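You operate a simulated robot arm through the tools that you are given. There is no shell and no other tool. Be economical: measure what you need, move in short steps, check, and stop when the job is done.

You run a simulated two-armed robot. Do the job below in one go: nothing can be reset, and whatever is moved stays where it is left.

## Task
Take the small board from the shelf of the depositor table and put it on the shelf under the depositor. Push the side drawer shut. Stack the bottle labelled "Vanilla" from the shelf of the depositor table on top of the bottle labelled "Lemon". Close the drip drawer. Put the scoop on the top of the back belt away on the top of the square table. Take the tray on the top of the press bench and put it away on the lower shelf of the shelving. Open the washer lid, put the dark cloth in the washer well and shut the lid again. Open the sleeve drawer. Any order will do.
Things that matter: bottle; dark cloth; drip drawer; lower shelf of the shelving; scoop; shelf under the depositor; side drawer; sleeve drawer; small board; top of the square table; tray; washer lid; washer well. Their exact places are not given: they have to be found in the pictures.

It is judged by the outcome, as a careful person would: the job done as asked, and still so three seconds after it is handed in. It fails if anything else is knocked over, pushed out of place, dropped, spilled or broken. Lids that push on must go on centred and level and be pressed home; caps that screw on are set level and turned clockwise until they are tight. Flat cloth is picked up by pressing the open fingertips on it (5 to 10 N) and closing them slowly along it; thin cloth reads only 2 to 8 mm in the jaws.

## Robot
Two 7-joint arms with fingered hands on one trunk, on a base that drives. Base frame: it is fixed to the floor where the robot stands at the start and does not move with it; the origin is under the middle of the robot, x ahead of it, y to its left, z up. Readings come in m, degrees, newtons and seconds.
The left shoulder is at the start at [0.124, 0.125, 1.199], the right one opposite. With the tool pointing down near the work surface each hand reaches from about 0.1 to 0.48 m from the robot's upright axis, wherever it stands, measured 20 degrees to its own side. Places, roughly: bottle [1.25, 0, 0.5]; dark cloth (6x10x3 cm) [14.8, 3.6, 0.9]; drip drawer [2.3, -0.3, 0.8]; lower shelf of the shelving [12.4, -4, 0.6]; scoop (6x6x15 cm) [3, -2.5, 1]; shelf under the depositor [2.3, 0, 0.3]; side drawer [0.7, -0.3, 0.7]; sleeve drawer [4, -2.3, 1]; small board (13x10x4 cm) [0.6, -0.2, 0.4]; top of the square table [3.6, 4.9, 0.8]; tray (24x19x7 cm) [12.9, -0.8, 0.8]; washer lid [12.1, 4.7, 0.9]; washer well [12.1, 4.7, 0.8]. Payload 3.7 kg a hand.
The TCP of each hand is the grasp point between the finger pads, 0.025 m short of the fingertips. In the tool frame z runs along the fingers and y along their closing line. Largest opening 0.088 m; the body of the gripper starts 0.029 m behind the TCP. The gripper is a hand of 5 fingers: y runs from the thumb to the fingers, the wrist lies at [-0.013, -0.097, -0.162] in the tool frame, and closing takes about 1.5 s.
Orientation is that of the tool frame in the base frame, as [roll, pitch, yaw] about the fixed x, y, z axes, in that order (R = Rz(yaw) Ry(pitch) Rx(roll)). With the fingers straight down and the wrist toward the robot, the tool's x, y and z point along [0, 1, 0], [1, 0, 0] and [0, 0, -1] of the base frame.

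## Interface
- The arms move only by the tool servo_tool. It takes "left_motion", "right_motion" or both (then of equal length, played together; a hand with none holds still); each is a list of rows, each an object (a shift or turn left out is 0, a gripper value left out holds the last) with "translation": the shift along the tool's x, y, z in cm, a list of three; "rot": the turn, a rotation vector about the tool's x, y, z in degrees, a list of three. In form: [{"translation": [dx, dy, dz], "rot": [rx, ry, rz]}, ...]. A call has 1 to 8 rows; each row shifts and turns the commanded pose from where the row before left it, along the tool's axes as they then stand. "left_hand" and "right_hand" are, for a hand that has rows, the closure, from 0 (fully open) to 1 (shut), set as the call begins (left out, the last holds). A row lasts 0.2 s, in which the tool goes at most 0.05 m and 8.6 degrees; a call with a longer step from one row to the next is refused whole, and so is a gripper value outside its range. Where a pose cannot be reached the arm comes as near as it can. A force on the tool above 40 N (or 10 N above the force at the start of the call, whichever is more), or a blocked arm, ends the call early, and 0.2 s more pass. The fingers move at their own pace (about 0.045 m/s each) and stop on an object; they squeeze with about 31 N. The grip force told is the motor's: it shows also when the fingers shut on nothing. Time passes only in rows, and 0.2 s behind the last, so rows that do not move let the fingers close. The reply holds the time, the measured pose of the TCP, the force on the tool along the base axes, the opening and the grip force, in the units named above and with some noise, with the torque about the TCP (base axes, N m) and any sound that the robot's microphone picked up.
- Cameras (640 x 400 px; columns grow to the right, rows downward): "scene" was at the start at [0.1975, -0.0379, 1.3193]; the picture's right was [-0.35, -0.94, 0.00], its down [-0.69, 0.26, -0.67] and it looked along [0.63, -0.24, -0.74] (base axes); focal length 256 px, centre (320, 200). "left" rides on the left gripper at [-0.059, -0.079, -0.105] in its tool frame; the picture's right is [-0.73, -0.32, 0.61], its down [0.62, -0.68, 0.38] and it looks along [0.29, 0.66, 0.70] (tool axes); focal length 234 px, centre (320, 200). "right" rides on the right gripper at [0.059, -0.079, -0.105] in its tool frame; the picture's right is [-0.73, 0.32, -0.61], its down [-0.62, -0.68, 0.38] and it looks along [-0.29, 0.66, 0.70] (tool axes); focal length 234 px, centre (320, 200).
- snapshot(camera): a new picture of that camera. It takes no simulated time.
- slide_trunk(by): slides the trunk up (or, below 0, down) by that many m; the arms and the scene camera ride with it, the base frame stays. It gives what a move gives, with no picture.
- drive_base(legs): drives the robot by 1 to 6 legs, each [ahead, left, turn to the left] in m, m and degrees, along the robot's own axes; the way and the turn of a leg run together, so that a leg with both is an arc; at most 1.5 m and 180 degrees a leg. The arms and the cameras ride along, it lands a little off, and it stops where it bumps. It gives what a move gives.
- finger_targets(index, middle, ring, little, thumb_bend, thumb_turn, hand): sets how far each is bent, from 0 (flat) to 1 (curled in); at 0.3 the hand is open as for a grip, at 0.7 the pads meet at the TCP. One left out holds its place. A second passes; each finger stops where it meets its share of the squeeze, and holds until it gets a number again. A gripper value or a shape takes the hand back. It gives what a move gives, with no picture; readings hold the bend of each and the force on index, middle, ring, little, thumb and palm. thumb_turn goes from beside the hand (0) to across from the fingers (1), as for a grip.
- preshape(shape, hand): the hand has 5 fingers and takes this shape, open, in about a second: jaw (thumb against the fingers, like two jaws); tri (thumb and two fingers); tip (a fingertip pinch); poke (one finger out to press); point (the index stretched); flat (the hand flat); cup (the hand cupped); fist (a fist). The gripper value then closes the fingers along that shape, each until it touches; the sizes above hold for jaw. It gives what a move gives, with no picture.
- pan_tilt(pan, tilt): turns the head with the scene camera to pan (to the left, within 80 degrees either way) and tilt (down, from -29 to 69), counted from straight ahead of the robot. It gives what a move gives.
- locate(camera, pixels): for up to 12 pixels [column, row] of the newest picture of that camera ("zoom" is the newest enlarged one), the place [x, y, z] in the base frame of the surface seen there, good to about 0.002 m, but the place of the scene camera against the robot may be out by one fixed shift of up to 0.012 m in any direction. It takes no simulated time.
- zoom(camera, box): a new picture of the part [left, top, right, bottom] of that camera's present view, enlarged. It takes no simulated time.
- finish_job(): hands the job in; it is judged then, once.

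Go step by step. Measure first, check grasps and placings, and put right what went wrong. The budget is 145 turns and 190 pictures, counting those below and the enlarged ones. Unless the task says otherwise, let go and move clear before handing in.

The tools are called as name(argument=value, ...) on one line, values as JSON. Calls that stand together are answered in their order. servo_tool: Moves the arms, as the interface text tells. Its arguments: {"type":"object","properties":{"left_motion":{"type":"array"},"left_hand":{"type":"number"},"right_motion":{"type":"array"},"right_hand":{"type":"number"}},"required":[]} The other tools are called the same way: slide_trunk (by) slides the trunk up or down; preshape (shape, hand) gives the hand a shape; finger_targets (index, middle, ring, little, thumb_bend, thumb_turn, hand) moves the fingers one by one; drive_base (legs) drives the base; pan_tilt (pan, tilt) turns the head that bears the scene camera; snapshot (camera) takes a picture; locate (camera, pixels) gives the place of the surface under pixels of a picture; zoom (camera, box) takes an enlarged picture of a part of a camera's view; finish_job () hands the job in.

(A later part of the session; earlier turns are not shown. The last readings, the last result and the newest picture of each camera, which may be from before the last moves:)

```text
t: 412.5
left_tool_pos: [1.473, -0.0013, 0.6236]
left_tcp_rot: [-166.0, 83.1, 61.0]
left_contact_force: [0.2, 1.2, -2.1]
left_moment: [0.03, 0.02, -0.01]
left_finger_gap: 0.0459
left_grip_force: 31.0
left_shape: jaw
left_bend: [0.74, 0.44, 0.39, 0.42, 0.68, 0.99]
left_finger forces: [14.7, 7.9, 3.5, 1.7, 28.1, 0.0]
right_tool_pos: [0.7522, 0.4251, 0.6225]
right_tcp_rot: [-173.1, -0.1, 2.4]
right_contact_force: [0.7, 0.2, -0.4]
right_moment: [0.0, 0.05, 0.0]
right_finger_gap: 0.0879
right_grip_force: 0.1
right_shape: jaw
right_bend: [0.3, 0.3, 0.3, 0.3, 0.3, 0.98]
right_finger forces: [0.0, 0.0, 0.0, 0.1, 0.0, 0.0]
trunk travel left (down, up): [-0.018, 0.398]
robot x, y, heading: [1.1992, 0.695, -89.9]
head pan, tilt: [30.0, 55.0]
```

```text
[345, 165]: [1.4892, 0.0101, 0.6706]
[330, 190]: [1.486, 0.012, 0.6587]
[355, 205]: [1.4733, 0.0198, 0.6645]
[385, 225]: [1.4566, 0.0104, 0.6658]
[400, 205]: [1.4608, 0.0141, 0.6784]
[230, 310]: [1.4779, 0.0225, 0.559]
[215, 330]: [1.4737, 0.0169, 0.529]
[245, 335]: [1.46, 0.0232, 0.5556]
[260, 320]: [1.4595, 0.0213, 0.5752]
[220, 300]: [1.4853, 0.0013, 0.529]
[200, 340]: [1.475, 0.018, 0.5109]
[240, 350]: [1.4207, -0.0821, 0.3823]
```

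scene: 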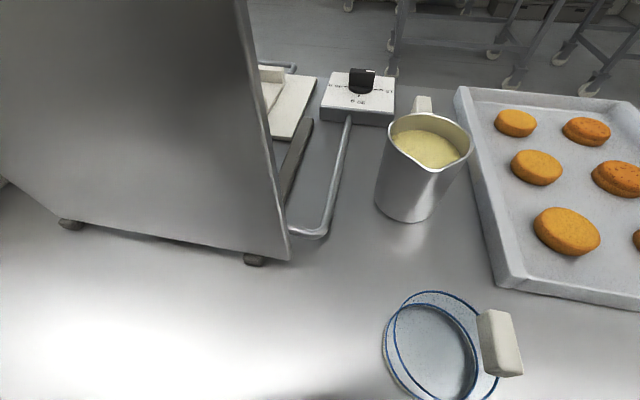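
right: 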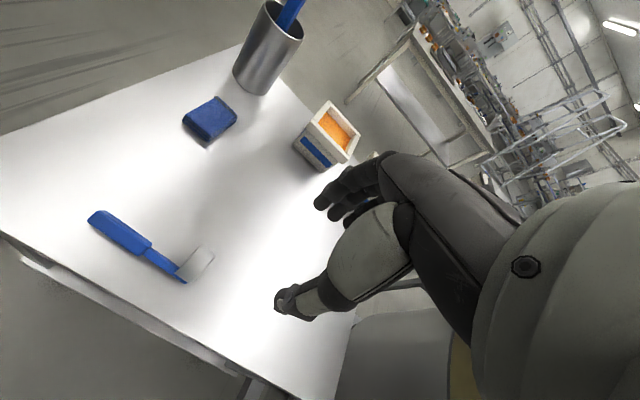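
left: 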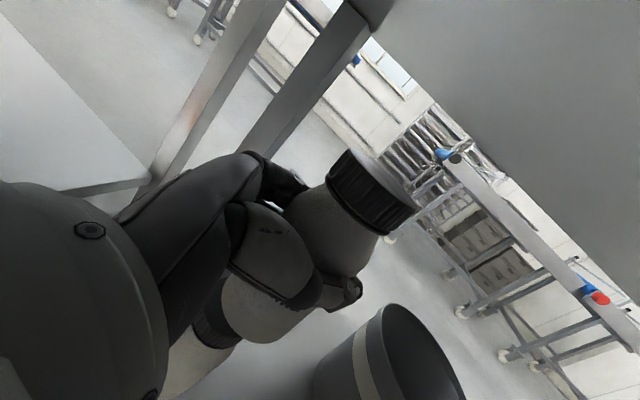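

Vanilla's axis (1.4728, 0.000) and Lemon's (1.473, −0.0025) agree within 3 mm. I shift 2 mm and lower slowly onto it.

servo_tool(left_motion=[{"translation": [0.3, 0.14, 0.14]}, {"translation": [0.4, 0, 0]}, {"translation": [0.4, 0, 0]}, {}])

servo_tool(left_motion=[{"translation": [0.3, 0, 0]}, {}])

snapshot(camera="left")

```text
t: 413.5
left_tool_pos: [1.4738, -0.0027, 0.6118]
left_tcp_rot: [-166.0, 83.3, 60.9]
left_contact_force: [0.4, -0.2, -2.9]
left_moment: [-0.03, 0.0, 0.02]
left_finger_gap: 0.0461
left_grip_force: 30.4
left_shape: jaw
left_bend: [0.74, 0.44, 0.39, 0.42, 0.68, 0.99]
left_finger forces: [14.8, 7.9, 3.6, 1.8, 28.2, 0.0]
right_tool_pos: [0.7517, 0.4243, 0.6221]
right_tcp_rot: [-173.3, -0.2, 2.3]
right_contact_force: [0.1, -0.4, 0.2]
right_moment: [0.03, 0.0, -0.01]
right_finger_gap: 0.0878
right_grip_force: 0.1
right_shape: jaw
right_bend: [0.3, 0.3, 0.3, 0.3, 0.3, 0.98]
right_finger forces: [0.1, 0.1, 0.0, 0.0, 0.0, 0.0]
trunk travel left (down, up): [-0.018, 0.398]
robot x, y, heading: [1.1982, 0.6913, -89.6]
head pan, tilt: [30.0, 55.0]
```

```text
t: 414.1
left_tool_pos: [1.4756, -0.0026, 0.6095]
left_tcp_rot: [-166.7, 83.2, 60.3]
left_contact_force: [0.7, -0.7, -2.0]
left_moment: [-0.02, 0.0, -0.05]
left_finger_gap: 0.0462
left_grip_force: 30.9
left_shape: jaw
left_bend: [0.74, 0.44, 0.39, 0.42, 0.68, 0.99]
left_finger forces: [14.7, 8.1, 3.7, 1.7, 28.1, 0.0]
right_tool_pos: [0.7526, 0.4257, 0.6232]
right_tcp_rot: [-173.2, -0.2, 2.4]
right_contact_force: [-0.1, 0.6, -0.1]
right_moment: [0.01, 0.0, 0.06]
right_finger_gap: 0.088
right_grip_force: 0.0
right_shape: jaw
right_bend: [0.3, 0.3, 0.3, 0.3, 0.3, 0.98]
right_finger forces: [0.1, 0.0, 0.0, 0.0, 0.0, 0.0]
trunk travel left (down, up): [-0.018, 0.398]
robot x, y, heading: [1.201, 0.6972, -89.7]
head pan, tilt: [30.0, 55.0]
```

```text
77 pictures are left
```

left: 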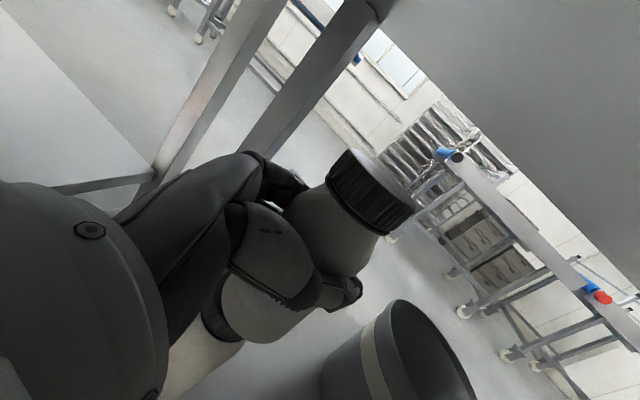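

Almost there; I lower in 2 mm steps until the weight comes off.

servo_tool(left_motion=[{"translation": [0.2, 0, 0]}, {}])

servo_tool(left_motion=[{"translation": [0.2, 0, 0]}, {}])

servo_tool(left_motion=[{"translation": [0.15, 0, 0]}, {}])

locate(camera="left", pixels=[[345, 165], [355, 205], [385, 225], [400, 205], [215, 320], [205, 325], [225, 338], [235, 342]])

```text
t: 414.7
left_tool_pos: [1.4741, -0.0023, 0.6076]
left_tcp_rot: [-165.9, 83.2, 60.9]
left_contact_force: [0.0, 0.0, -2.4]
left_moment: [0.0, 0.0, -0.03]
left_finger_gap: 0.046
left_grip_force: 30.9
left_shape: jaw
left_bend: [0.74, 0.44, 0.39, 0.42, 0.68, 0.99]
left_finger forces: [14.7, 8.1, 3.6, 1.7, 28.1, 0.0]
right_tool_pos: [0.7519, 0.4261, 0.6229]
right_tcp_rot: [-173.2, -0.2, 2.4]
right_contact_force: [0.1, 0.4, -0.3]
right_moment: [0.02, 0.03, 0.02]
right_finger_gap: 0.0876
right_grip_force: 0.0
right_shape: jaw
right_bend: [0.3, 0.3, 0.3, 0.3, 0.3, 0.98]
right_finger forces: [0.0, 0.0, 0.0, 0.0, 0.1, 0.0]
trunk travel left (down, up): [-0.018, 0.398]
robot x, y, heading: [1.2002, 0.6967, -89.8]
head pan, tilt: [30.0, 55.0]
```

```text
t: 415.3
left_tool_pos: [1.4731, -0.001, 0.6053]
left_tcp_rot: [-166.8, 83.2, 60.2]
left_contact_force: [-0.6, -0.4, -1.0]
left_moment: [0.01, -0.02, -0.04]
left_finger_gap: 0.0458
left_grip_force: 30.5
left_shape: jaw
left_bend: [0.74, 0.44, 0.39, 0.42, 0.68, 0.99]
left_finger forces: [14.8, 8.1, 3.7, 1.8, 28.1, 0.0]
right_tool_pos: [0.7524, 0.4262, 0.6234]
right_tcp_rot: [-173.1, -0.1, 2.3]
right_contact_force: [-0.6, -0.3, 0.7]
right_moment: [0.03, 0.0, 0.0]
right_finger_gap: 0.0881
right_grip_force: 0.1
right_shape: jaw
right_bend: [0.3, 0.3, 0.3, 0.3, 0.3, 0.98]
right_finger forces: [0.0, 0.0, 0.1, 0.0, 0.0, 0.0]
trunk travel left (down, up): [-0.018, 0.398]
robot x, y, heading: [1.2002, 0.6915, -89.9]
head pan, tilt: [30.0, 55.0]
```

```text
t: 415.9
left_tool_pos: [1.4726, -0.0025, 0.605]
left_tcp_rot: [-167.8, 83.3, 59.1]
left_contact_force: [-0.8, -1.2, 3.1]
left_moment: [-0.08, -0.05, -0.01]
left_finger_gap: 0.0459
left_grip_force: 31.3
left_shape: jaw
left_bend: [0.74, 0.44, 0.39, 0.42, 0.68, 0.99]
left_finger forces: [15.0, 8.0, 3.5, 1.9, 28.4, 0.1]
right_tool_pos: [0.7521, 0.4253, 0.6227]
right_tcp_rot: [-173.2, -0.3, 2.4]
right_contact_force: [0.2, 0.4, -0.5]
right_moment: [0.0, -0.01, 0.0]
right_finger_gap: 0.0877
right_grip_force: 0.0
right_shape: jaw
right_bend: [0.3, 0.3, 0.3, 0.3, 0.3, 0.98]
right_finger forces: [0.1, 0.0, 0.0, 0.1, 0.1, 0.1]
trunk travel left (down, up): [-0.018, 0.398]
robot x, y, heading: [1.2, 0.6978, -89.7]
head pan, tilt: [30.0, 55.0]
```

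```text
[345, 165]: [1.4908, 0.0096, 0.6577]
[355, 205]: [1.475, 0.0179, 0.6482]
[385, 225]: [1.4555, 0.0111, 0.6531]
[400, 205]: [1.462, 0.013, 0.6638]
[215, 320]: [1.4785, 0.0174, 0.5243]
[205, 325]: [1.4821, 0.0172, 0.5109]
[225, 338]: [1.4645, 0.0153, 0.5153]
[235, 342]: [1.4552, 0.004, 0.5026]
```

It rests on Lemon (3 N), axes within 1 mm. I open the hand fully but gently.

servo_tool(left_motion=[{}, {}, {}, {}, {}], left_hand=0.4)

servo_tool(left_motion=[{}, {}, {}, {}, {}], left_hand=0)

snapshot(camera="left")

```text
t: 417.1
left_tool_pos: [1.4731, -0.0024, 0.6044]
left_tcp_rot: [-165.9, 83.2, 61.2]
left_contact_force: [-0.5, 0.2, 0.3]
left_moment: [0.0, 0.0, -0.01]
left_finger_gap: 0.0537
left_grip_force: 0.0
left_shape: jaw
left_bend: [0.29, 0.41, 0.37, 0.43, 0.64, 0.99]
left_finger forces: [0.1, 0.1, 0.0, 0.0, 0.8, 0.1]
right_tool_pos: [0.7525, 0.4242, 0.6226]
right_tcp_rot: [-173.2, -0.3, 2.3]
right_contact_force: [-0.1, -0.8, -0.1]
right_moment: [-0.01, 0.01, 0.01]
right_finger_gap: 0.0879
right_grip_force: 0.1
right_shape: jaw
right_bend: [0.3, 0.3, 0.3, 0.3, 0.3, 0.98]
right_finger forces: [0.1, 0.1, 0.1, 0.1, 0.0, 0.0]
trunk travel left (down, up): [-0.018, 0.398]
robot x, y, heading: [1.2003, 0.693, -90.1]
head pan, tilt: [30.0, 55.0]
```

```text
t: 418.3
left_tool_pos: [1.475, -0.0016, 0.6051]
left_tcp_rot: [-166.2, 83.2, 60.9]
left_contact_force: [-0.2, -0.6, 0.0]
left_moment: [0.0, 0.01, -0.02]
left_finger_gap: 0.0876
left_grip_force: 0.1
left_shape: jaw
left_bend: [0.3, 0.3, 0.3, 0.3, 0.3, 0.98]
left_finger forces: [0.1, 0.0, 0.1, 0.1, 0.0, 0.1]
right_tool_pos: [0.7522, 0.4249, 0.6229]
right_tcp_rot: [-173.3, -0.3, 2.4]
right_contact_force: [-0.2, -0.2, 0.1]
right_moment: [-0.02, 0.05, 0.03]
right_finger_gap: 0.0882
right_grip_force: 0.1
right_shape: jaw
right_bend: [0.3, 0.3, 0.3, 0.3, 0.3, 0.98]
right_finger forces: [0.0, 0.0, 0.0, 0.0, 0.0, 0.1]
trunk travel left (down, up): [-0.018, 0.398]
robot x, y, heading: [1.2031, 0.6923, -89.5]
head pan, tilt: [30.0, 55.0]
```

```text
76 pictures are left
```

left: 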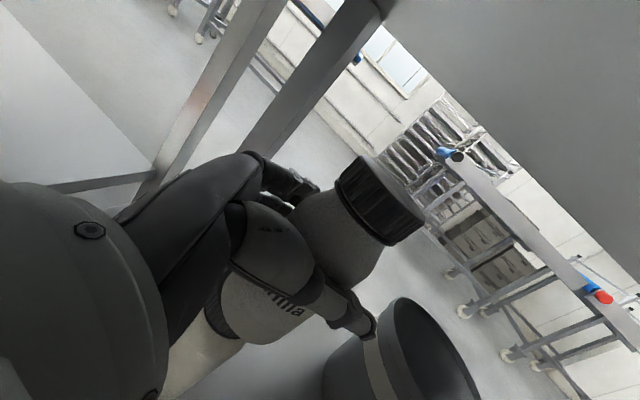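

Vanilla stands free on Lemon. To withdraw without meeting the table leg, I turn the open hand about the bottle's axis by 24°, then pull back along the fingers.

servo_tool(left_motion=[{"rot": [-4, 0, 0]}, {"rot": [-4, 0, 0]}, {"rot": [-4, 0, 0]}, {"rot": [-4, 0, 0]}, {"rot": [-4, 0, 0]}, {"rot": [-4, 0, 0]}, {}])

snapshot(camera="left")

```text
t: 419.9
left_tool_pos: [1.475, -0.0024, 0.6046]
left_tcp_rot: [168.6, 83.2, 59.6]
left_contact_force: [-0.5, 0.2, 0.3]
left_moment: [-0.01, -0.01, -0.04]
left_finger_gap: 0.0877
left_grip_force: 0.1
left_shape: jaw
left_bend: [0.3, 0.3, 0.3, 0.3, 0.3, 0.98]
left_finger forces: [0.1, 0.0, 0.0, 0.1, 0.2, 0.1]
right_tool_pos: [0.7524, 0.4263, 0.6222]
right_tcp_rot: [-173.2, -0.3, 2.3]
right_contact_force: [0.3, -0.3, 0.1]
right_moment: [-0.03, 0.01, -0.02]
right_finger_gap: 0.0879
right_grip_force: 0.0
right_shape: jaw
right_bend: [0.3, 0.3, 0.3, 0.3, 0.3, 0.98]
right_finger forces: [0.1, 0.1, 0.1, 0.0, 0.0, 0.0]
trunk travel left (down, up): [-0.018, 0.398]
robot x, y, heading: [1.2008, 0.6927, -90.0]
head pan, tilt: [30.0, 55.0]
```

```text
75 pictures are left
```

left: 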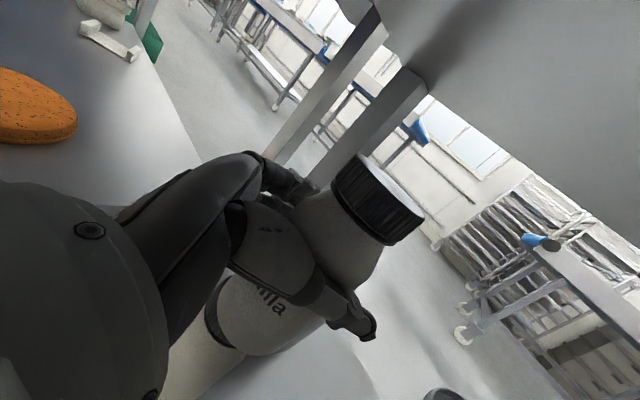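

The hand turned without touching. I pull straight back along the fingers.

servo_tool(left_motion=[{"translation": [0, 0, -1.5]}, {"translation": [0, 0, -1.5]}, {"translation": [0, 0, -2]}, {"translation": [0, 0, -2]}, {"translation": [0, 0, -2]}, {}])

snapshot(camera="left")

```text
t: 421.3
left_tool_pos: [1.5038, 0.084, 0.6151]
left_tcp_rot: [169.5, 83.2, 60.5]
left_contact_force: [0.1, 0.9, 0.2]
left_moment: [-0.02, 0.0, 0.0]
left_finger_gap: 0.0878
left_grip_force: 0.1
left_shape: jaw
left_bend: [0.3, 0.3, 0.3, 0.3, 0.3, 0.98]
left_finger forces: [0.0, 0.0, 0.1, 0.0, 0.0, 0.0]
right_tool_pos: [0.752, 0.4252, 0.6237]
right_tcp_rot: [-173.2, -0.2, 2.5]
right_contact_force: [-0.5, 0.7, -0.5]
right_moment: [-0.02, 0.01, 0.01]
right_finger_gap: 0.0878
right_grip_force: 0.0
right_shape: jaw
right_bend: [0.3, 0.3, 0.3, 0.3, 0.3, 0.98]
right_finger forces: [0.0, 0.0, 0.1, 0.1, 0.0, 0.1]
trunk travel left (down, up): [-0.018, 0.398]
robot x, y, heading: [1.2022, 0.6962, -89.9]
head pan, tilt: [30.0, 55.0]
```

```text
74 pictures are left
```

left: 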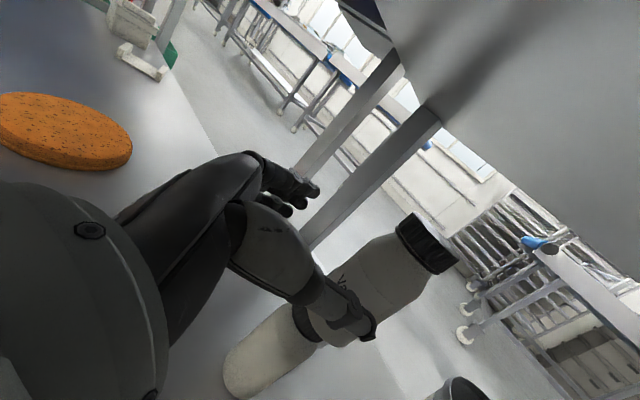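

The stack stands. I back away clear of the leg, raise the trunk, turn to face along the room (+x) and look ahead.

drive_base(legs=[[-0.06, -0.06, 0], [-0.55, 0, 0], [0, 0, 90], [0.8, 0, 0]])

slide_trunk(by=0.25)

pan_tilt(pan=0, tilt=10)

snapshot(camera="scene")

locate(camera="scene", pixels=[[320, 230], [320, 200], [320, 185], [250, 200], [400, 200], [200, 240], [440, 240], [280, 190], [360, 190], [240, 180], [400, 180], [320, 175]])

```text
t: 433.0
left_tool_pos: [2.5393, 1.6004, 0.6148]
left_tcp_rot: [169.9, 83.2, 150.4]
left_contact_force: [0.9, 0.7, 0.1]
left_moment: [-0.03, 0.01, 0.0]
left_finger_gap: 0.088
left_grip_force: 0.1
left_shape: jaw
left_bend: [0.3, 0.3, 0.3, 0.3, 0.3, 0.98]
left_finger forces: [0.0, 0.1, 0.0, 0.0, 0.0, 0.0]
right_tool_pos: [2.192, 0.8511, 0.6231]
right_tcp_rot: [-173.2, -0.3, 91.9]
right_contact_force: [-0.3, 0.2, 0.2]
right_moment: [0.01, -0.01, 0.0]
right_finger_gap: 0.0882
right_grip_force: 0.1
right_shape: jaw
right_bend: [0.3, 0.3, 0.3, 0.3, 0.3, 0.98]
right_finger forces: [0.0, 0.0, 0.0, 0.1, 0.0, 0.1]
trunk travel left (down, up): [-0.018, 0.398]
robot x, y, heading: [1.9261, 1.3002, -0.0]
head pan, tilt: [30.0, 55.0]
```

```text
t: 435.5
left_tool_pos: [2.5393, 1.6007, 0.8639]
left_tcp_rot: [170.4, 83.2, 151.0]
left_contact_force: [-0.9, -0.3, -0.1]
left_moment: [-0.03, 0.05, 0.02]
left_finger_gap: 0.088
left_grip_force: 0.0
left_shape: jaw
left_bend: [0.3, 0.3, 0.3, 0.3, 0.3, 0.98]
left_finger forces: [0.0, 0.0, 0.1, 0.0, 0.0, 0.1]
right_tool_pos: [2.1922, 0.8507, 0.8732]
right_tcp_rot: [-173.2, -0.3, 92.0]
right_contact_force: [-0.4, 0.3, 0.1]
right_moment: [0.0, -0.03, -0.02]
right_finger_gap: 0.0878
right_grip_force: 0.0
right_shape: jaw
right_bend: [0.3, 0.3, 0.3, 0.3, 0.3, 0.98]
right_finger forces: [0.0, 0.1, 0.0, 0.0, 0.1, 0.1]
trunk travel left (down, up): [-0.268, 0.148]
robot x, y, heading: [1.9236, 1.2987, 0.1]
head pan, tilt: [30.0, 55.0]
```

```text
t: 436.7
left_tool_pos: [2.5384, 1.5998, 0.8652]
left_tcp_rot: [168.7, 83.3, 149.3]
left_contact_force: [0.4, 0.1, 0.8]
left_moment: [0.03, -0.02, 0.04]
left_finger_gap: 0.088
left_grip_force: 0.1
left_shape: jaw
left_bend: [0.3, 0.3, 0.3, 0.3, 0.3, 0.98]
left_finger forces: [0.0, 0.0, 0.0, 0.0, 0.0, 0.1]
right_tool_pos: [2.1911, 0.8506, 0.8735]
right_tcp_rot: [-173.2, -0.2, 92.0]
right_contact_force: [-0.3, -0.1, 0.4]
right_moment: [-0.02, 0.02, 0.01]
right_finger_gap: 0.0876
right_grip_force: 0.1
right_shape: jaw
right_bend: [0.3, 0.3, 0.3, 0.3, 0.3, 0.98]
right_finger forces: [0.0, 0.1, 0.1, 0.1, 0.1, 0.0]
trunk travel left (down, up): [-0.268, 0.148]
robot x, y, heading: [1.9243, 1.2961, -0.2]
head pan, tilt: [0.0, 10.0]
```

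```text
73 pictures are left
```

scene: 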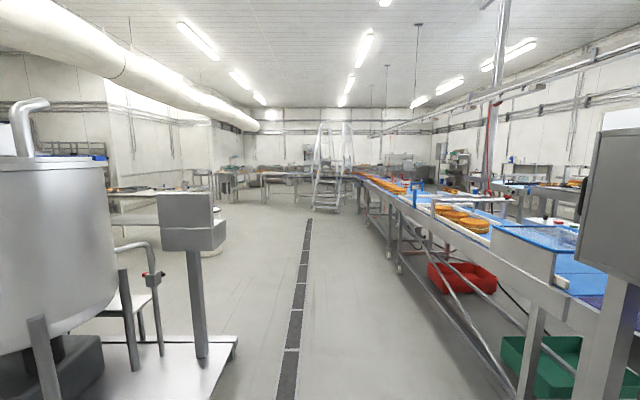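

```text
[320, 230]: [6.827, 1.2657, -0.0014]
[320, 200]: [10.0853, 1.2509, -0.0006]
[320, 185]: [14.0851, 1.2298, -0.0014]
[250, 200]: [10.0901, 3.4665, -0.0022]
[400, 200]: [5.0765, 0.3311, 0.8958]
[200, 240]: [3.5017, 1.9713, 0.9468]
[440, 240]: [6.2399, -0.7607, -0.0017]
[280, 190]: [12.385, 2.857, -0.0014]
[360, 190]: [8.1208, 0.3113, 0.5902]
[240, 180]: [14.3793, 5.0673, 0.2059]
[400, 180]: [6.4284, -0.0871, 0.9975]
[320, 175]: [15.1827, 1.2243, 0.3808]
```

The aisle is clear; the ladder stands near x 9, y 1.2. I drive along y≈1.2, then pass the ladder on the left to about (10.1, 2.6).

drive_base(legs=[[1.5, -0.1, 0], [1.5, 0, 0], [1.3, 0.6, 0], [1.3, 0.8, 0], [1.3, 0, 0], [1.2, 0, 0]])

snapshot(camera="scene")

pan_tilt(pan=45, tilt=15)

snapshot(camera="scene")

pan_tilt(pan=-50, tilt=15)

snapshot(camera="scene")

```text
refused: leg 1 is longer than a leg can be; nothing moved
```

```text
72 pictures are left
```

scene: 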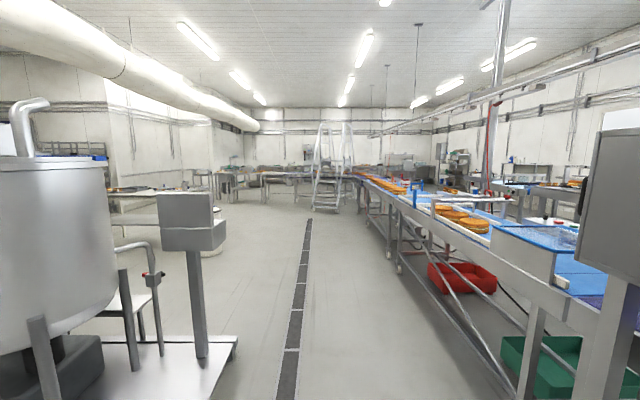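

```text
t: 437.8
left_tool_pos: [2.5385, 1.5993, 0.8651]
left_tcp_rot: [169.6, 83.2, 150.1]
left_contact_force: [-0.6, -1.2, -0.7]
left_moment: [-0.02, 0.03, -0.01]
left_finger_gap: 0.0878
left_grip_force: 0.2
left_shape: jaw
left_bend: [0.3, 0.3, 0.3, 0.3, 0.3, 0.98]
left_finger forces: [0.0, 0.1, 0.1, 0.0, 0.0, 0.1]
right_tool_pos: [2.1904, 0.8515, 0.873]
right_tcp_rot: [-173.3, -0.3, 92.0]
right_contact_force: [-0.3, -0.5, 0.6]
right_moment: [0.0, -0.01, -0.03]
right_finger_gap: 0.0878
right_grip_force: 0.0
right_shape: jaw
right_bend: [0.3, 0.3, 0.3, 0.3, 0.3, 0.98]
right_finger forces: [0.1, 0.0, 0.0, 0.0, 0.1, 0.0]
trunk travel left (down, up): [-0.268, 0.148]
robot x, y, heading: [1.9268, 1.3002, -0.1]
head pan, tilt: [45.0, 15.0]
```

```text
71 pictures are left
```

scene: 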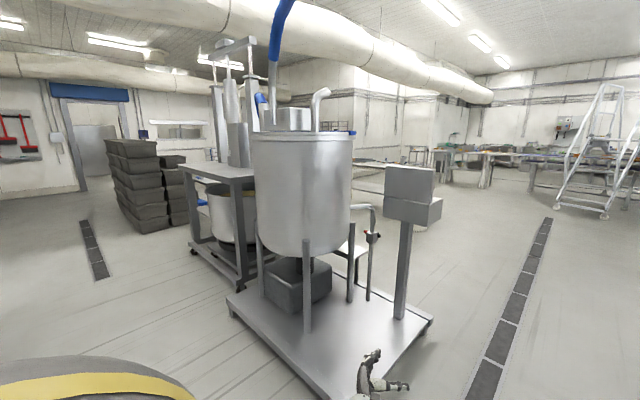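

```text
t: 439.5
left_tool_pos: [2.5388, 1.599, 0.8642]
left_tcp_rot: [170.2, 83.3, 150.8]
left_contact_force: [0.2, 0.2, -0.6]
left_moment: [-0.01, 0.0, -0.01]
left_finger_gap: 0.0879
left_grip_force: 0.0
left_shape: jaw
left_bend: [0.3, 0.3, 0.3, 0.3, 0.3, 0.98]
left_finger forces: [0.0, 0.1, 0.0, 0.0, 0.0, 0.1]
right_tool_pos: [2.1912, 0.8508, 0.872]
right_tcp_rot: [-173.2, -0.3, 91.9]
right_contact_force: [-0.5, 0.6, -0.1]
right_moment: [-0.02, -0.02, -0.01]
right_finger_gap: 0.0881
right_grip_force: 0.0
right_shape: jaw
right_bend: [0.3, 0.3, 0.3, 0.3, 0.3, 0.98]
right_finger forces: [0.0, 0.1, 0.0, 0.1, 0.1, 0.0]
trunk travel left (down, up): [-0.268, 0.148]
robot x, y, heading: [1.9244, 1.3023, -0.2]
head pan, tilt: [-50.0, 15.0]
```

```text
70 pictures are left
```

scene: 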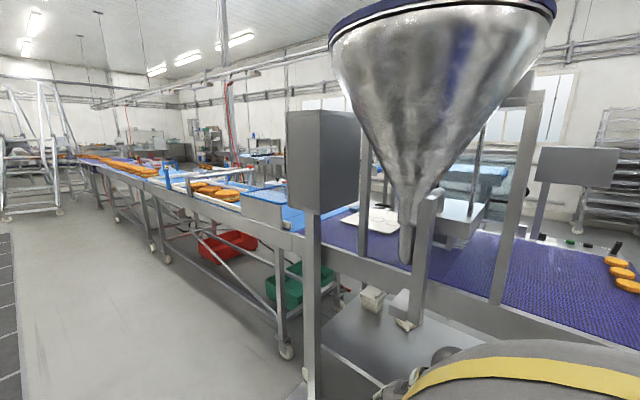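

Leg 1 was slightly too long. I repeat with shorter legs and look around at the end.

drive_base(legs=[[1.45, -0.1, 0], [1.48, 0, 0], [1.3, 0.6, 0], [1.25, 0.8, 0], [1.45, 0, 0], [1.2, 0, 0]])

pan_tilt(pan=35, tilt=15)

snapshot(camera="scene")

locate(camera="scene", pixels=[[320, 250], [320, 220], [320, 200], [260, 220], [380, 220], [440, 220], [500, 220], [560, 220], [200, 220], [380, 250], [440, 250], [260, 250]])

pan_tilt(pan=-50, tilt=15)

snapshot(camera="scene")

```text
t: 475.2
left_tool_pos: [9.5132, 2.9483, 0.8609]
left_tcp_rot: [169.5, 83.1, 152.4]
left_contact_force: [-7.5, -1.8, 1.2]
left_moment: [0.13, -0.15, 0.23]
left_finger_gap: 0.0873
left_grip_force: 0.1
left_shape: jaw
left_bend: [0.31, 0.3, 0.3, 0.3, 0.3, 0.98]
left_finger forces: [7.1, 0.0, 0.1, 0.0, 0.0, 0.0]
right_tool_pos: [9.1901, 2.1871, 0.8727]
right_tcp_rot: [-173.2, -0.3, 93.4]
right_contact_force: [-0.5, -0.1, 0.0]
right_moment: [0.0, 0.03, 0.04]
right_finger_gap: 0.0878
right_grip_force: 0.0
right_shape: jaw
right_bend: [0.3, 0.3, 0.3, 0.3, 0.3, 0.98]
right_finger forces: [0.1, 0.1, 0.0, 0.0, 0.0, 0.1]
trunk travel left (down, up): [-0.268, 0.148]
robot x, y, heading: [8.9123, 2.6293, 1.4]
head pan, tilt: [-50.0, 15.0]
stopped in leg 6: the force on the tool passed its limit at 80 N (the readings are from after the stop); the commanded pose is now the measured one
```

```text
t: 476.8
left_tool_pos: [9.5131, 2.9489, 0.8604]
left_tcp_rot: [169.9, 83.1, 152.7]
left_contact_force: [-13.0, -2.5, 1.6]
left_moment: [0.08, -0.15, 0.48]
left_finger_gap: 0.0868
left_grip_force: 0.0
left_shape: jaw
left_bend: [0.31, 0.3, 0.3, 0.3, 0.3, 0.98]
left_finger forces: [12.8, 0.1, 0.0, 0.1, 0.0, 0.0]
right_tool_pos: [9.1888, 2.1877, 0.8727]
right_tcp_rot: [-173.2, -0.2, 93.5]
right_contact_force: [0.7, 0.0, -0.5]
right_moment: [-0.03, 0.02, 0.0]
right_finger_gap: 0.0882
right_grip_force: 0.1
right_shape: jaw
right_bend: [0.3, 0.3, 0.3, 0.3, 0.3, 0.98]
right_finger forces: [0.0, 0.0, 0.1, 0.0, 0.0, 0.0]
trunk travel left (down, up): [-0.268, 0.148]
robot x, y, heading: [8.9144, 2.6281, 1.4]
head pan, tilt: [35.0, 15.0]
```

```text
69 pictures are left
```

scene: 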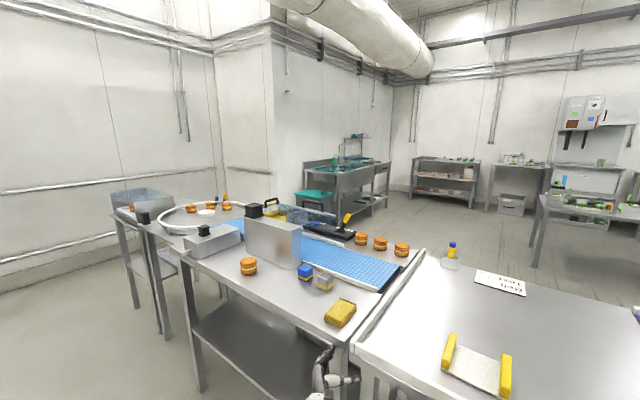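

```text
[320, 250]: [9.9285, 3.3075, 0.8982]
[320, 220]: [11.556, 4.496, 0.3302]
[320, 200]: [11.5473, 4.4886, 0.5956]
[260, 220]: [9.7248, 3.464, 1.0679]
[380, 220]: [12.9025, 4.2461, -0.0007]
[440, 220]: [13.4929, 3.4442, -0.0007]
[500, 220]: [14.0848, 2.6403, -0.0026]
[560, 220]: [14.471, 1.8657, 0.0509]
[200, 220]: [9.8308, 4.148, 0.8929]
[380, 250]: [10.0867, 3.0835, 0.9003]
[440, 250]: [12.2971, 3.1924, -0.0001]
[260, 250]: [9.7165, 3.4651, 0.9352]
```

```text
t: 478.4
left_tool_pos: [9.5129, 2.9479, 0.8621]
left_tcp_rot: [170.0, 83.0, 152.9]
left_contact_force: [-12.9, -2.0, 0.8]
left_moment: [0.1, -0.18, 0.5]
left_finger_gap: 0.0871
left_grip_force: 0.0
left_shape: jaw
left_bend: [0.31, 0.3, 0.3, 0.3, 0.3, 0.98]
left_finger forces: [13.2, 0.1, 0.0, 0.1, 0.0, 0.0]
right_tool_pos: [9.1903, 2.1877, 0.8733]
right_tcp_rot: [-173.4, -0.3, 93.5]
right_contact_force: [0.8, -0.1, -0.7]
right_moment: [0.02, 0.02, 0.02]
right_finger_gap: 0.0877
right_grip_force: 0.1
right_shape: jaw
right_bend: [0.3, 0.3, 0.3, 0.3, 0.3, 0.98]
right_finger forces: [0.0, 0.1, 0.0, 0.1, 0.0, 0.0]
trunk travel left (down, up): [-0.268, 0.148]
robot x, y, heading: [8.9108, 2.6301, 1.4]
head pan, tilt: [-50.0, 15.0]
```

```text
68 pictures are left
```

scene: 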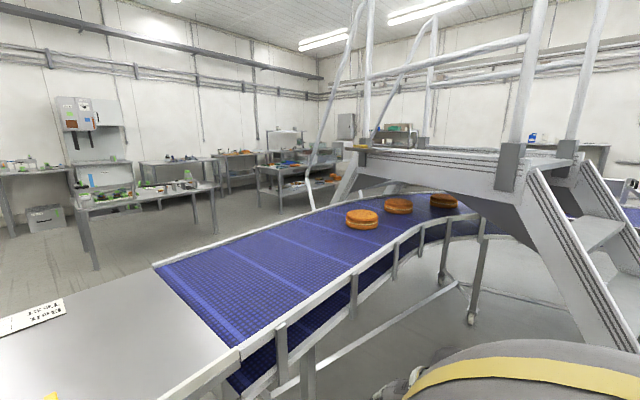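

The left index touched a table: a curved conveyor and tables block this side. There's a gap of about 1.1 m between the tables' far end (y≈4.9) and the wall (y≈6.05). I back off, turn the left hand down again, and move over to look through the gap.

drive_base(legs=[[-0.35, 0, -1.4], [0, 1.4, 0], [0, 1.35, 0]])

servo_tool(left_motion=[{"rot": [-8, 0, 0]}, {"rot": [-8, 0, 0]}, {"rot": [-6, 0, 0]}, {"rot": [0, 0, 8.4]}, {"rot": [0, 0, 8.4]}, {"rot": [0, 0, 8.4]}, {"rot": [0, 0, 8.4]}, {"rot": [0, 0, 8.4]}])

servo_tool(left_motion=[{"rot": [0, 0, 8.4]}, {"rot": [0, 0, 8.4]}, {"rot": [0, 0, 8.4]}, {"rot": [0, 0, 8.4]}, {"rot": [0, 0, 8.4]}, {"rot": [0, 0, 6]}, {"rot": [8, 0, 0]}, {"rot": [8, 0, 0]}])

servo_tool(left_motion=[{"rot": [8, 0, 0]}, {"rot": [8, 0, 0]}, {"rot": [8, 0, 0]}, {"rot": [8, 0, 0]}, {"rot": [8, 0, 0]}, {"rot": [8, 0, 0]}, {"rot": [4, 0, 0]}, {}])

pan_tilt(pan=0, tilt=20)

snapshot(camera="scene")

locate(camera="scene", pixels=[[320, 200], [320, 240], [320, 280], [380, 240], [440, 240], [400, 280], [250, 240], [200, 260], [440, 300], [480, 220], [360, 210], [280, 200]])

```text
t: 504.4
left_tool_pos: [9.172, 5.6868, 0.8604]
left_tcp_rot: [170.1, 83.0, 152.0]
left_contact_force: [-0.6, 0.0, -0.3]
left_moment: [0.05, 0.01, -0.02]
left_finger_gap: 0.0879
left_grip_force: 0.1
left_shape: jaw
left_bend: [0.3, 0.3, 0.3, 0.3, 0.3, 0.98]
left_finger forces: [0.0, 0.0, 0.1, 0.0, 0.0, 0.1]
right_tool_pos: [8.8349, 4.9315, 0.8717]
right_tcp_rot: [-173.2, -0.4, 92.3]
right_contact_force: [-0.7, -0.3, -0.3]
right_moment: [0.02, 0.03, 0.01]
right_finger_gap: 0.0878
right_grip_force: 0.1
right_shape: jaw
right_bend: [0.3, 0.3, 0.3, 0.3, 0.3, 0.98]
right_finger forces: [0.0, 0.1, 0.1, 0.1, 0.1, 0.0]
trunk travel left (down, up): [-0.268, 0.148]
robot x, y, heading: [8.5663, 5.3797, 0.4]
head pan, tilt: [-50.0, 15.0]
```

```text
t: 506.1
left_tool_pos: [9.171, 5.687, 0.8599]
left_tcp_rot: [98.1, 44.0, 99.7]
left_contact_force: [-0.3, 0.6, 0.3]
left_moment: [0.0, -0.01, 0.05]
left_finger_gap: 0.0878
left_grip_force: 0.1
left_shape: jaw
left_bend: [0.3, 0.3, 0.3, 0.3, 0.3, 0.98]
left_finger forces: [0.0, 0.0, 0.0, 0.0, 0.0, 0.0]
right_tool_pos: [8.8359, 4.9321, 0.8725]
right_tcp_rot: [-173.3, -0.3, 92.5]
right_contact_force: [0.1, -0.1, -0.5]
right_moment: [-0.02, -0.01, 0.02]
right_finger_gap: 0.0878
right_grip_force: 0.1
right_shape: jaw
right_bend: [0.3, 0.3, 0.3, 0.3, 0.3, 0.98]
right_finger forces: [0.0, 0.1, 0.1, 0.0, 0.0, 0.1]
trunk travel left (down, up): [-0.268, 0.148]
robot x, y, heading: [8.5656, 5.3752, 0.3]
head pan, tilt: [-50.0, 15.0]
```

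```text
t: 507.9
left_tool_pos: [9.1722, 5.6862, 0.8609]
left_tcp_rot: [112.0, -3.7, 93.6]
left_contact_force: [-0.1, -0.5, -0.2]
left_moment: [0.03, 0.03, 0.0]
left_finger_gap: 0.088
left_grip_force: 0.1
left_shape: jaw
left_bend: [0.3, 0.3, 0.3, 0.3, 0.3, 0.98]
left_finger forces: [0.0, 0.1, 0.1, 0.1, 0.1, 0.0]
right_tool_pos: [8.8367, 4.9318, 0.873]
right_tcp_rot: [-173.2, -0.2, 92.4]
right_contact_force: [-0.1, -0.4, -1.6]
right_moment: [0.02, -0.05, 0.01]
right_finger_gap: 0.0878
right_grip_force: 0.0
right_shape: jaw
right_bend: [0.3, 0.3, 0.3, 0.3, 0.3, 0.98]
right_finger forces: [0.0, 0.1, 0.0, 0.0, 0.0, 0.1]
trunk travel left (down, up): [-0.268, 0.148]
robot x, y, heading: [8.5664, 5.3813, 0.4]
head pan, tilt: [-50.0, 15.0]
```

```text
t: 509.8
left_tool_pos: [9.1727, 5.6883, 0.8613]
left_tcp_rot: [164.0, -3.6, 93.7]
left_contact_force: [0.9, -0.1, 0.2]
left_moment: [0.02, -0.02, 0.0]
left_finger_gap: 0.0878
left_grip_force: 0.0
left_shape: jaw
left_bend: [0.3, 0.3, 0.3, 0.3, 0.3, 0.98]
left_finger forces: [0.0, 0.1, 0.0, 0.0, 0.0, 0.0]
right_tool_pos: [8.8364, 4.9315, 0.8726]
right_tcp_rot: [-173.2, -0.2, 92.4]
right_contact_force: [0.4, -0.2, 1.4]
right_moment: [0.02, -0.02, 0.01]
right_finger_gap: 0.0877
right_grip_force: 0.1
right_shape: jaw
right_bend: [0.3, 0.3, 0.3, 0.3, 0.3, 0.98]
right_finger forces: [0.0, 0.0, 0.0, 0.0, 0.0, 0.0]
trunk travel left (down, up): [-0.268, 0.148]
robot x, y, heading: [8.5674, 5.3798, 0.5]
head pan, tilt: [-50.0, 15.0]
```

```text
t: 510.9
left_tool_pos: [9.1733, 5.6867, 0.8623]
left_tcp_rot: [163.9, -3.6, 93.6]
left_contact_force: [0.7, -0.3, -0.5]
left_moment: [-0.01, -0.01, 0.03]
left_finger_gap: 0.0877
left_grip_force: 0.0
left_shape: jaw
left_bend: [0.3, 0.3, 0.3, 0.3, 0.3, 0.98]
left_finger forces: [0.0, 0.0, 0.1, 0.0, 0.0, 0.1]
right_tool_pos: [8.8363, 4.9311, 0.8725]
right_tcp_rot: [-173.2, -0.3, 92.4]
right_contact_force: [0.6, 0.2, -1.0]
right_moment: [0.0, 0.01, 0.01]
right_finger_gap: 0.0876
right_grip_force: 0.2
right_shape: jaw
right_bend: [0.3, 0.3, 0.3, 0.3, 0.3, 0.98]
right_finger forces: [0.0, 0.0, 0.0, 0.0, 0.0, 0.0]
trunk travel left (down, up): [-0.268, 0.148]
robot x, y, heading: [8.5683, 5.3786, 0.3]
head pan, tilt: [0.0, 20.0]
```

```text
67 pictures are left
```

scene: 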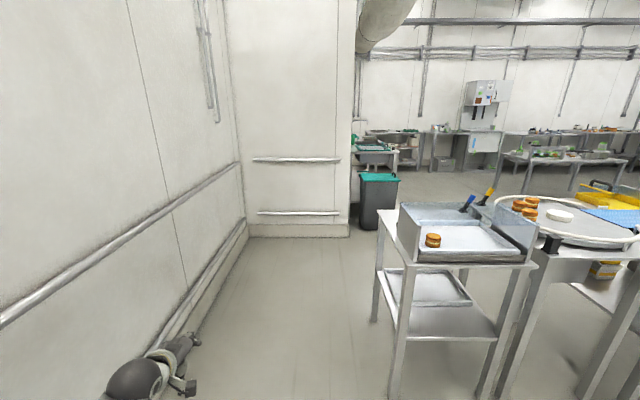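

```text
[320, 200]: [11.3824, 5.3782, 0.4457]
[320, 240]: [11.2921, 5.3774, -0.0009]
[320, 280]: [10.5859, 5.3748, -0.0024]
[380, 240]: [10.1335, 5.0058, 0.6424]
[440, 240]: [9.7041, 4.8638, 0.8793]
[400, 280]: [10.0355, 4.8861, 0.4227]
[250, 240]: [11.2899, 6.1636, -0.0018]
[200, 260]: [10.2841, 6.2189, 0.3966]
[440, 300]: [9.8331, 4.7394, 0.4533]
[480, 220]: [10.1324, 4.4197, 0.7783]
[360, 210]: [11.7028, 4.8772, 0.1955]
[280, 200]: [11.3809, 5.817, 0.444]
```

The gap is good: cart edge y 5.05, wall 6.15, block corner (11.35, 5.05). I tuck both hands in, drive through, then strafe down past the cart and look at the washer.

servo_tool(left_motion=[{"translation": [-1.5, -3, 0], "rot": [8, 0, 0]}, {"translation": [-1.5, -3, 0], "rot": [7, 0, 0]}, {"translation": [-1.5, -3, 0]}, {"translation": [-1.5, -3, 0]}, {"translation": [-1.5, -3, 0]}, {"translation": [-1.5, -3, 0]}], right_motion=[{"translation": [3, 2, 0]}, {"translation": [3, 2, 0]}, {"translation": [3, 2, 0]}, {"translation": [3, 2, 0]}, {"translation": [3, 2, 0]}, {"translation": [3, 2, 0]}])

drive_base(legs=[[0, 0.2, -0.3], [1.1, 0, 0], [1.1, 0, 0], [0, -1.2, 0]])

pan_tilt(pan=20, tilt=20)

snapshot(camera="scene")

pan_tilt(pan=-30, tilt=15)

snapshot(camera="scene")

locate(camera="scene", pixels=[[320, 250], [320, 200], [400, 200], [480, 200], [250, 200], [180, 200], [560, 220]])

```text
t: 512.3
left_tool_pos: [9.0002, 5.5872, 0.8405]
left_tcp_rot: [178.9, -3.6, 93.7]
left_contact_force: [0.4, 0.1, 0.2]
left_moment: [-0.02, -0.01, 0.0]
left_finger_gap: 0.0879
left_grip_force: 0.1
left_shape: jaw
left_bend: [0.3, 0.3, 0.3, 0.3, 0.3, 0.98]
left_finger forces: [0.0, 0.0, 0.0, 0.0, 0.1, 0.1]
right_tool_pos: [8.9472, 5.117, 0.8584]
right_tcp_rot: [-173.2, -0.2, 92.4]
right_contact_force: [0.4, -0.1, 1.0]
right_moment: [0.0, 0.01, -0.01]
right_finger_gap: 0.0877
right_grip_force: 0.1
right_shape: jaw
right_bend: [0.3, 0.3, 0.3, 0.3, 0.3, 0.98]
right_finger forces: [0.0, 0.0, 0.0, 0.0, 0.0, 0.0]
trunk travel left (down, up): [-0.268, 0.148]
robot x, y, heading: [8.5667, 5.3802, 0.1]
head pan, tilt: [0.0, 20.0]
```

```text
t: 535.6
left_tool_pos: [11.207, 4.5862, 0.8402]
left_tcp_rot: [178.9, -3.7, 93.8]
left_contact_force: [0.5, -0.1, 0.7]
left_moment: [-0.01, -0.02, 0.02]
left_finger_gap: 0.0878
left_grip_force: 0.1
left_shape: jaw
left_bend: [0.3, 0.3, 0.3, 0.3, 0.3, 0.98]
left_finger forces: [0.0, 0.1, 0.0, 0.0, 0.0, 0.1]
right_tool_pos: [11.1552, 4.1155, 0.859]
right_tcp_rot: [-173.3, -0.4, 92.6]
right_contact_force: [-0.8, 0.3, 0.2]
right_moment: [0.0, -0.02, 0.01]
right_finger_gap: 0.0879
right_grip_force: 0.1
right_shape: jaw
right_bend: [0.3, 0.3, 0.3, 0.3, 0.3, 0.98]
right_finger forces: [0.0, 0.0, 0.1, 0.0, 0.0, 0.0]
trunk travel left (down, up): [-0.268, 0.148]
robot x, y, heading: [10.776, 4.3742, 0.3]
head pan, tilt: [0.0, 20.0]
```

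```text
t: 536.4
left_tool_pos: [11.2079, 4.5862, 0.84]
left_tcp_rot: [178.9, -3.6, 93.8]
left_contact_force: [0.2, -0.3, 0.6]
left_moment: [0.0, -0.01, -0.03]
left_finger_gap: 0.088
left_grip_force: 0.0
left_shape: jaw
left_bend: [0.3, 0.3, 0.3, 0.3, 0.3, 0.98]
left_finger forces: [0.0, 0.0, 0.0, 0.1, 0.0, 0.0]
right_tool_pos: [11.1562, 4.1156, 0.8582]
right_tcp_rot: [-173.2, -0.3, 92.6]
right_contact_force: [-0.9, -0.7, -0.5]
right_moment: [0.01, 0.01, 0.0]
right_finger_gap: 0.0877
right_grip_force: 0.1
right_shape: jaw
right_bend: [0.3, 0.3, 0.3, 0.3, 0.3, 0.98]
right_finger forces: [0.1, 0.1, 0.1, 0.0, 0.0, 0.0]
trunk travel left (down, up): [-0.268, 0.148]
robot x, y, heading: [10.7776, 4.3775, 0.3]
head pan, tilt: [20.0, 20.0]
```

```text
66 pictures are left
```

scene: 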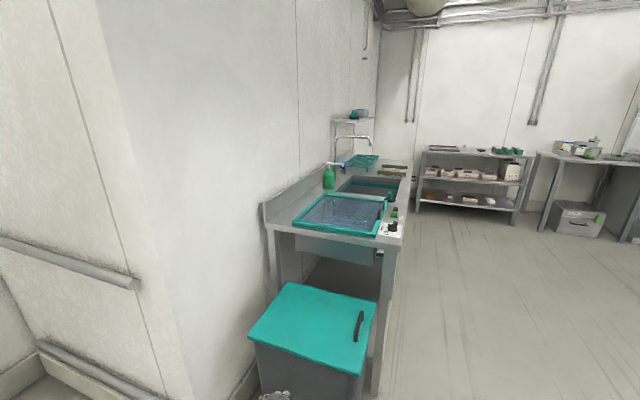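

```text
t: 537.6
left_tool_pos: [11.2081, 4.5862, 0.8392]
left_tcp_rot: [178.8, -3.6, 93.8]
left_contact_force: [0.4, 0.0, -0.1]
left_moment: [0.0, 0.01, -0.01]
left_finger_gap: 0.0878
left_grip_force: 0.0
left_shape: jaw
left_bend: [0.3, 0.3, 0.3, 0.3, 0.3, 0.98]
left_finger forces: [0.0, 0.0, 0.0, 0.0, 0.0, 0.1]
right_tool_pos: [11.1556, 4.1163, 0.859]
right_tcp_rot: [-173.2, -0.4, 92.6]
right_contact_force: [-0.5, -0.2, 0.1]
right_moment: [-0.01, -0.02, 0.01]
right_finger_gap: 0.0878
right_grip_force: 0.0
right_shape: jaw
right_bend: [0.3, 0.3, 0.3, 0.3, 0.3, 0.98]
right_finger forces: [0.1, 0.0, 0.0, 0.0, 0.1, 0.1]
trunk travel left (down, up): [-0.268, 0.148]
robot x, y, heading: [10.7724, 4.3774, 0.3]
head pan, tilt: [-30.0, 15.0]
```

```text
65 pictures are left
```

scene: 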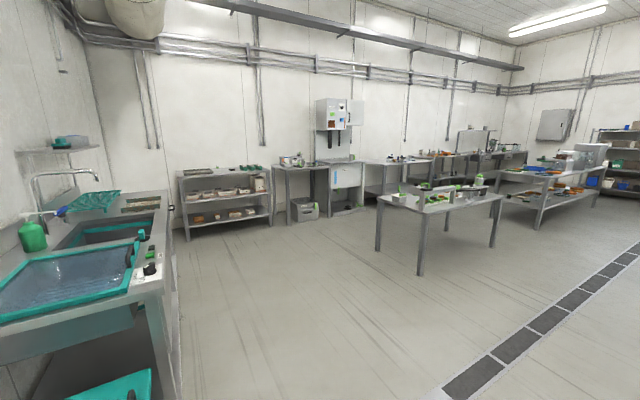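

```text
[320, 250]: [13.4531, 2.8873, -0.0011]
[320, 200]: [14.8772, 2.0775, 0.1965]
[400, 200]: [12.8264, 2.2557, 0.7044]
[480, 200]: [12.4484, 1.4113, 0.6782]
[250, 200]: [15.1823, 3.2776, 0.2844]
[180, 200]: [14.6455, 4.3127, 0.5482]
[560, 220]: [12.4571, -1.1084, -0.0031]
```

The washer with its teal-framed lid is at (330,212) of the first picture. The shelf unit with the cloth lies ahead at about x 14.6. I drive there and look.

drive_base(legs=[[0, -0.85, 0], [1.4, 0, 0], [1.4, 0, 0], [0.3, 0, 0]])

pan_tilt(pan=0, tilt=35)

snapshot(camera="scene")

locate(camera="scene", pixels=[[320, 180], [320, 150], [280, 160], [360, 160], [240, 160], [400, 160], [320, 200], [320, 130], [440, 160], [200, 160]])

pan_tilt(pan=78, tilt=25)

snapshot(camera="scene")

```text
t: 560.2
left_tool_pos: [14.3076, 3.7562, 0.8398]
left_tcp_rot: [179.0, -3.6, 93.6]
left_contact_force: [-0.1, 0.4, 0.2]
left_moment: [-0.02, 0.0, -0.02]
left_finger_gap: 0.0881
left_grip_force: 0.0
left_shape: jaw
left_bend: [0.3, 0.3, 0.3, 0.3, 0.3, 0.98]
left_finger forces: [0.0, 0.0, 0.0, 0.1, 0.1, 0.1]
right_tool_pos: [14.2547, 3.2843, 0.859]
right_tcp_rot: [-173.1, -0.2, 92.5]
right_contact_force: [0.3, 0.4, -0.7]
right_moment: [0.0, 0.0, -0.04]
right_finger_gap: 0.0879
right_grip_force: 0.0
right_shape: jaw
right_bend: [0.3, 0.3, 0.3, 0.3, 0.3, 0.98]
right_finger forces: [0.1, 0.0, 0.0, 0.1, 0.1, 0.0]
trunk travel left (down, up): [-0.268, 0.148]
robot x, y, heading: [13.8713, 3.5466, 0.5]
head pan, tilt: [-30.0, 15.0]
```

```text
t: 561.1
left_tool_pos: [14.3069, 3.7546, 0.8395]
left_tcp_rot: [178.9, -3.5, 93.7]
left_contact_force: [-0.2, -0.4, -0.2]
left_moment: [0.03, 0.0, 0.0]
left_finger_gap: 0.0879
left_grip_force: 0.0
left_shape: jaw
left_bend: [0.3, 0.3, 0.3, 0.3, 0.3, 0.98]
left_finger forces: [0.0, 0.1, 0.0, 0.1, 0.0, 0.0]
right_tool_pos: [14.254, 3.2848, 0.8591]
right_tcp_rot: [-173.2, -0.3, 92.6]
right_contact_force: [-0.1, -0.4, 0.4]
right_moment: [-0.02, -0.01, 0.03]
right_finger_gap: 0.0881
right_grip_force: 0.2
right_shape: jaw
right_bend: [0.3, 0.3, 0.3, 0.3, 0.3, 0.98]
right_finger forces: [0.0, 0.1, 0.0, 0.1, 0.2, 0.1]
trunk travel left (down, up): [-0.268, 0.148]
robot x, y, heading: [13.8714, 3.5462, 0.2]
head pan, tilt: [0.0, 35.0]
```

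```text
64 pictures are left
```

scene: 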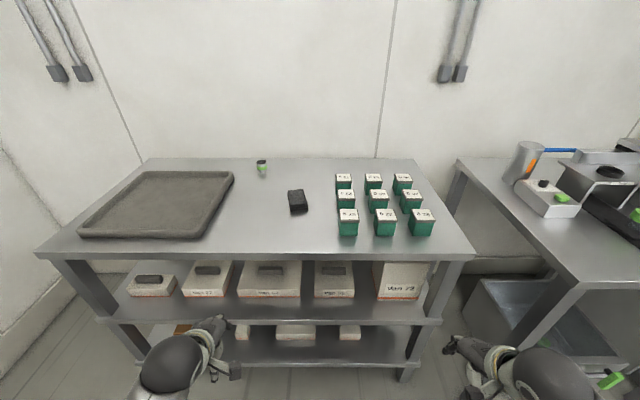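

```text
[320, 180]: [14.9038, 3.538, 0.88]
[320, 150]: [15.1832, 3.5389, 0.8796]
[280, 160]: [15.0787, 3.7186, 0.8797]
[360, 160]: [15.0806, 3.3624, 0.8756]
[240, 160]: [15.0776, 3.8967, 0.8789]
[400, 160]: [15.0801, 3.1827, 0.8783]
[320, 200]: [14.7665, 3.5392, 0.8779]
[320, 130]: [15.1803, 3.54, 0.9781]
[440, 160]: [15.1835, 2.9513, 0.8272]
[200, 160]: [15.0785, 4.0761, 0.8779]
```

```text
t: 562.7
left_tool_pos: [14.3074, 3.755, 0.8398]
left_tcp_rot: [178.9, -3.6, 93.7]
left_contact_force: [1.1, 0.0, 0.3]
left_moment: [0.02, 0.02, -0.03]
left_finger_gap: 0.0879
left_grip_force: 0.0
left_shape: jaw
left_bend: [0.3, 0.3, 0.3, 0.3, 0.3, 0.98]
left_finger forces: [0.1, 0.0, 0.1, 0.1, 0.0, 0.0]
right_tool_pos: [14.2546, 3.2838, 0.8593]
right_tcp_rot: [-173.2, -0.3, 92.5]
right_contact_force: [-0.4, 0.6, 0.2]
right_moment: [-0.03, 0.01, 0.0]
right_finger_gap: 0.0879
right_grip_force: 0.1
right_shape: jaw
right_bend: [0.3, 0.3, 0.3, 0.3, 0.3, 0.98]
right_finger forces: [0.0, 0.0, 0.0, 0.1, 0.1, 0.0]
trunk travel left (down, up): [-0.268, 0.148]
robot x, y, heading: [13.8707, 3.5451, 0.1]
head pan, tilt: [78.0, 25.0]
```

```text
63 pictures are left
```

scene: 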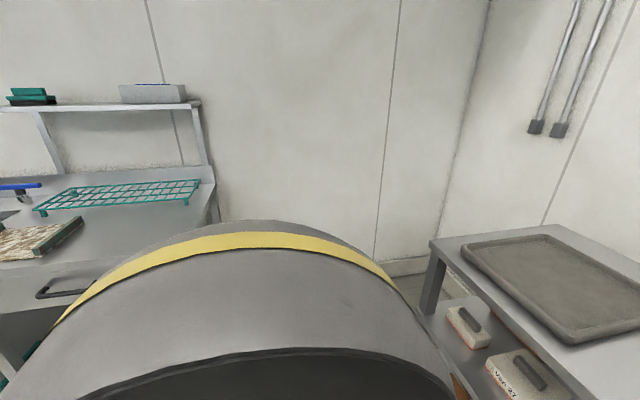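

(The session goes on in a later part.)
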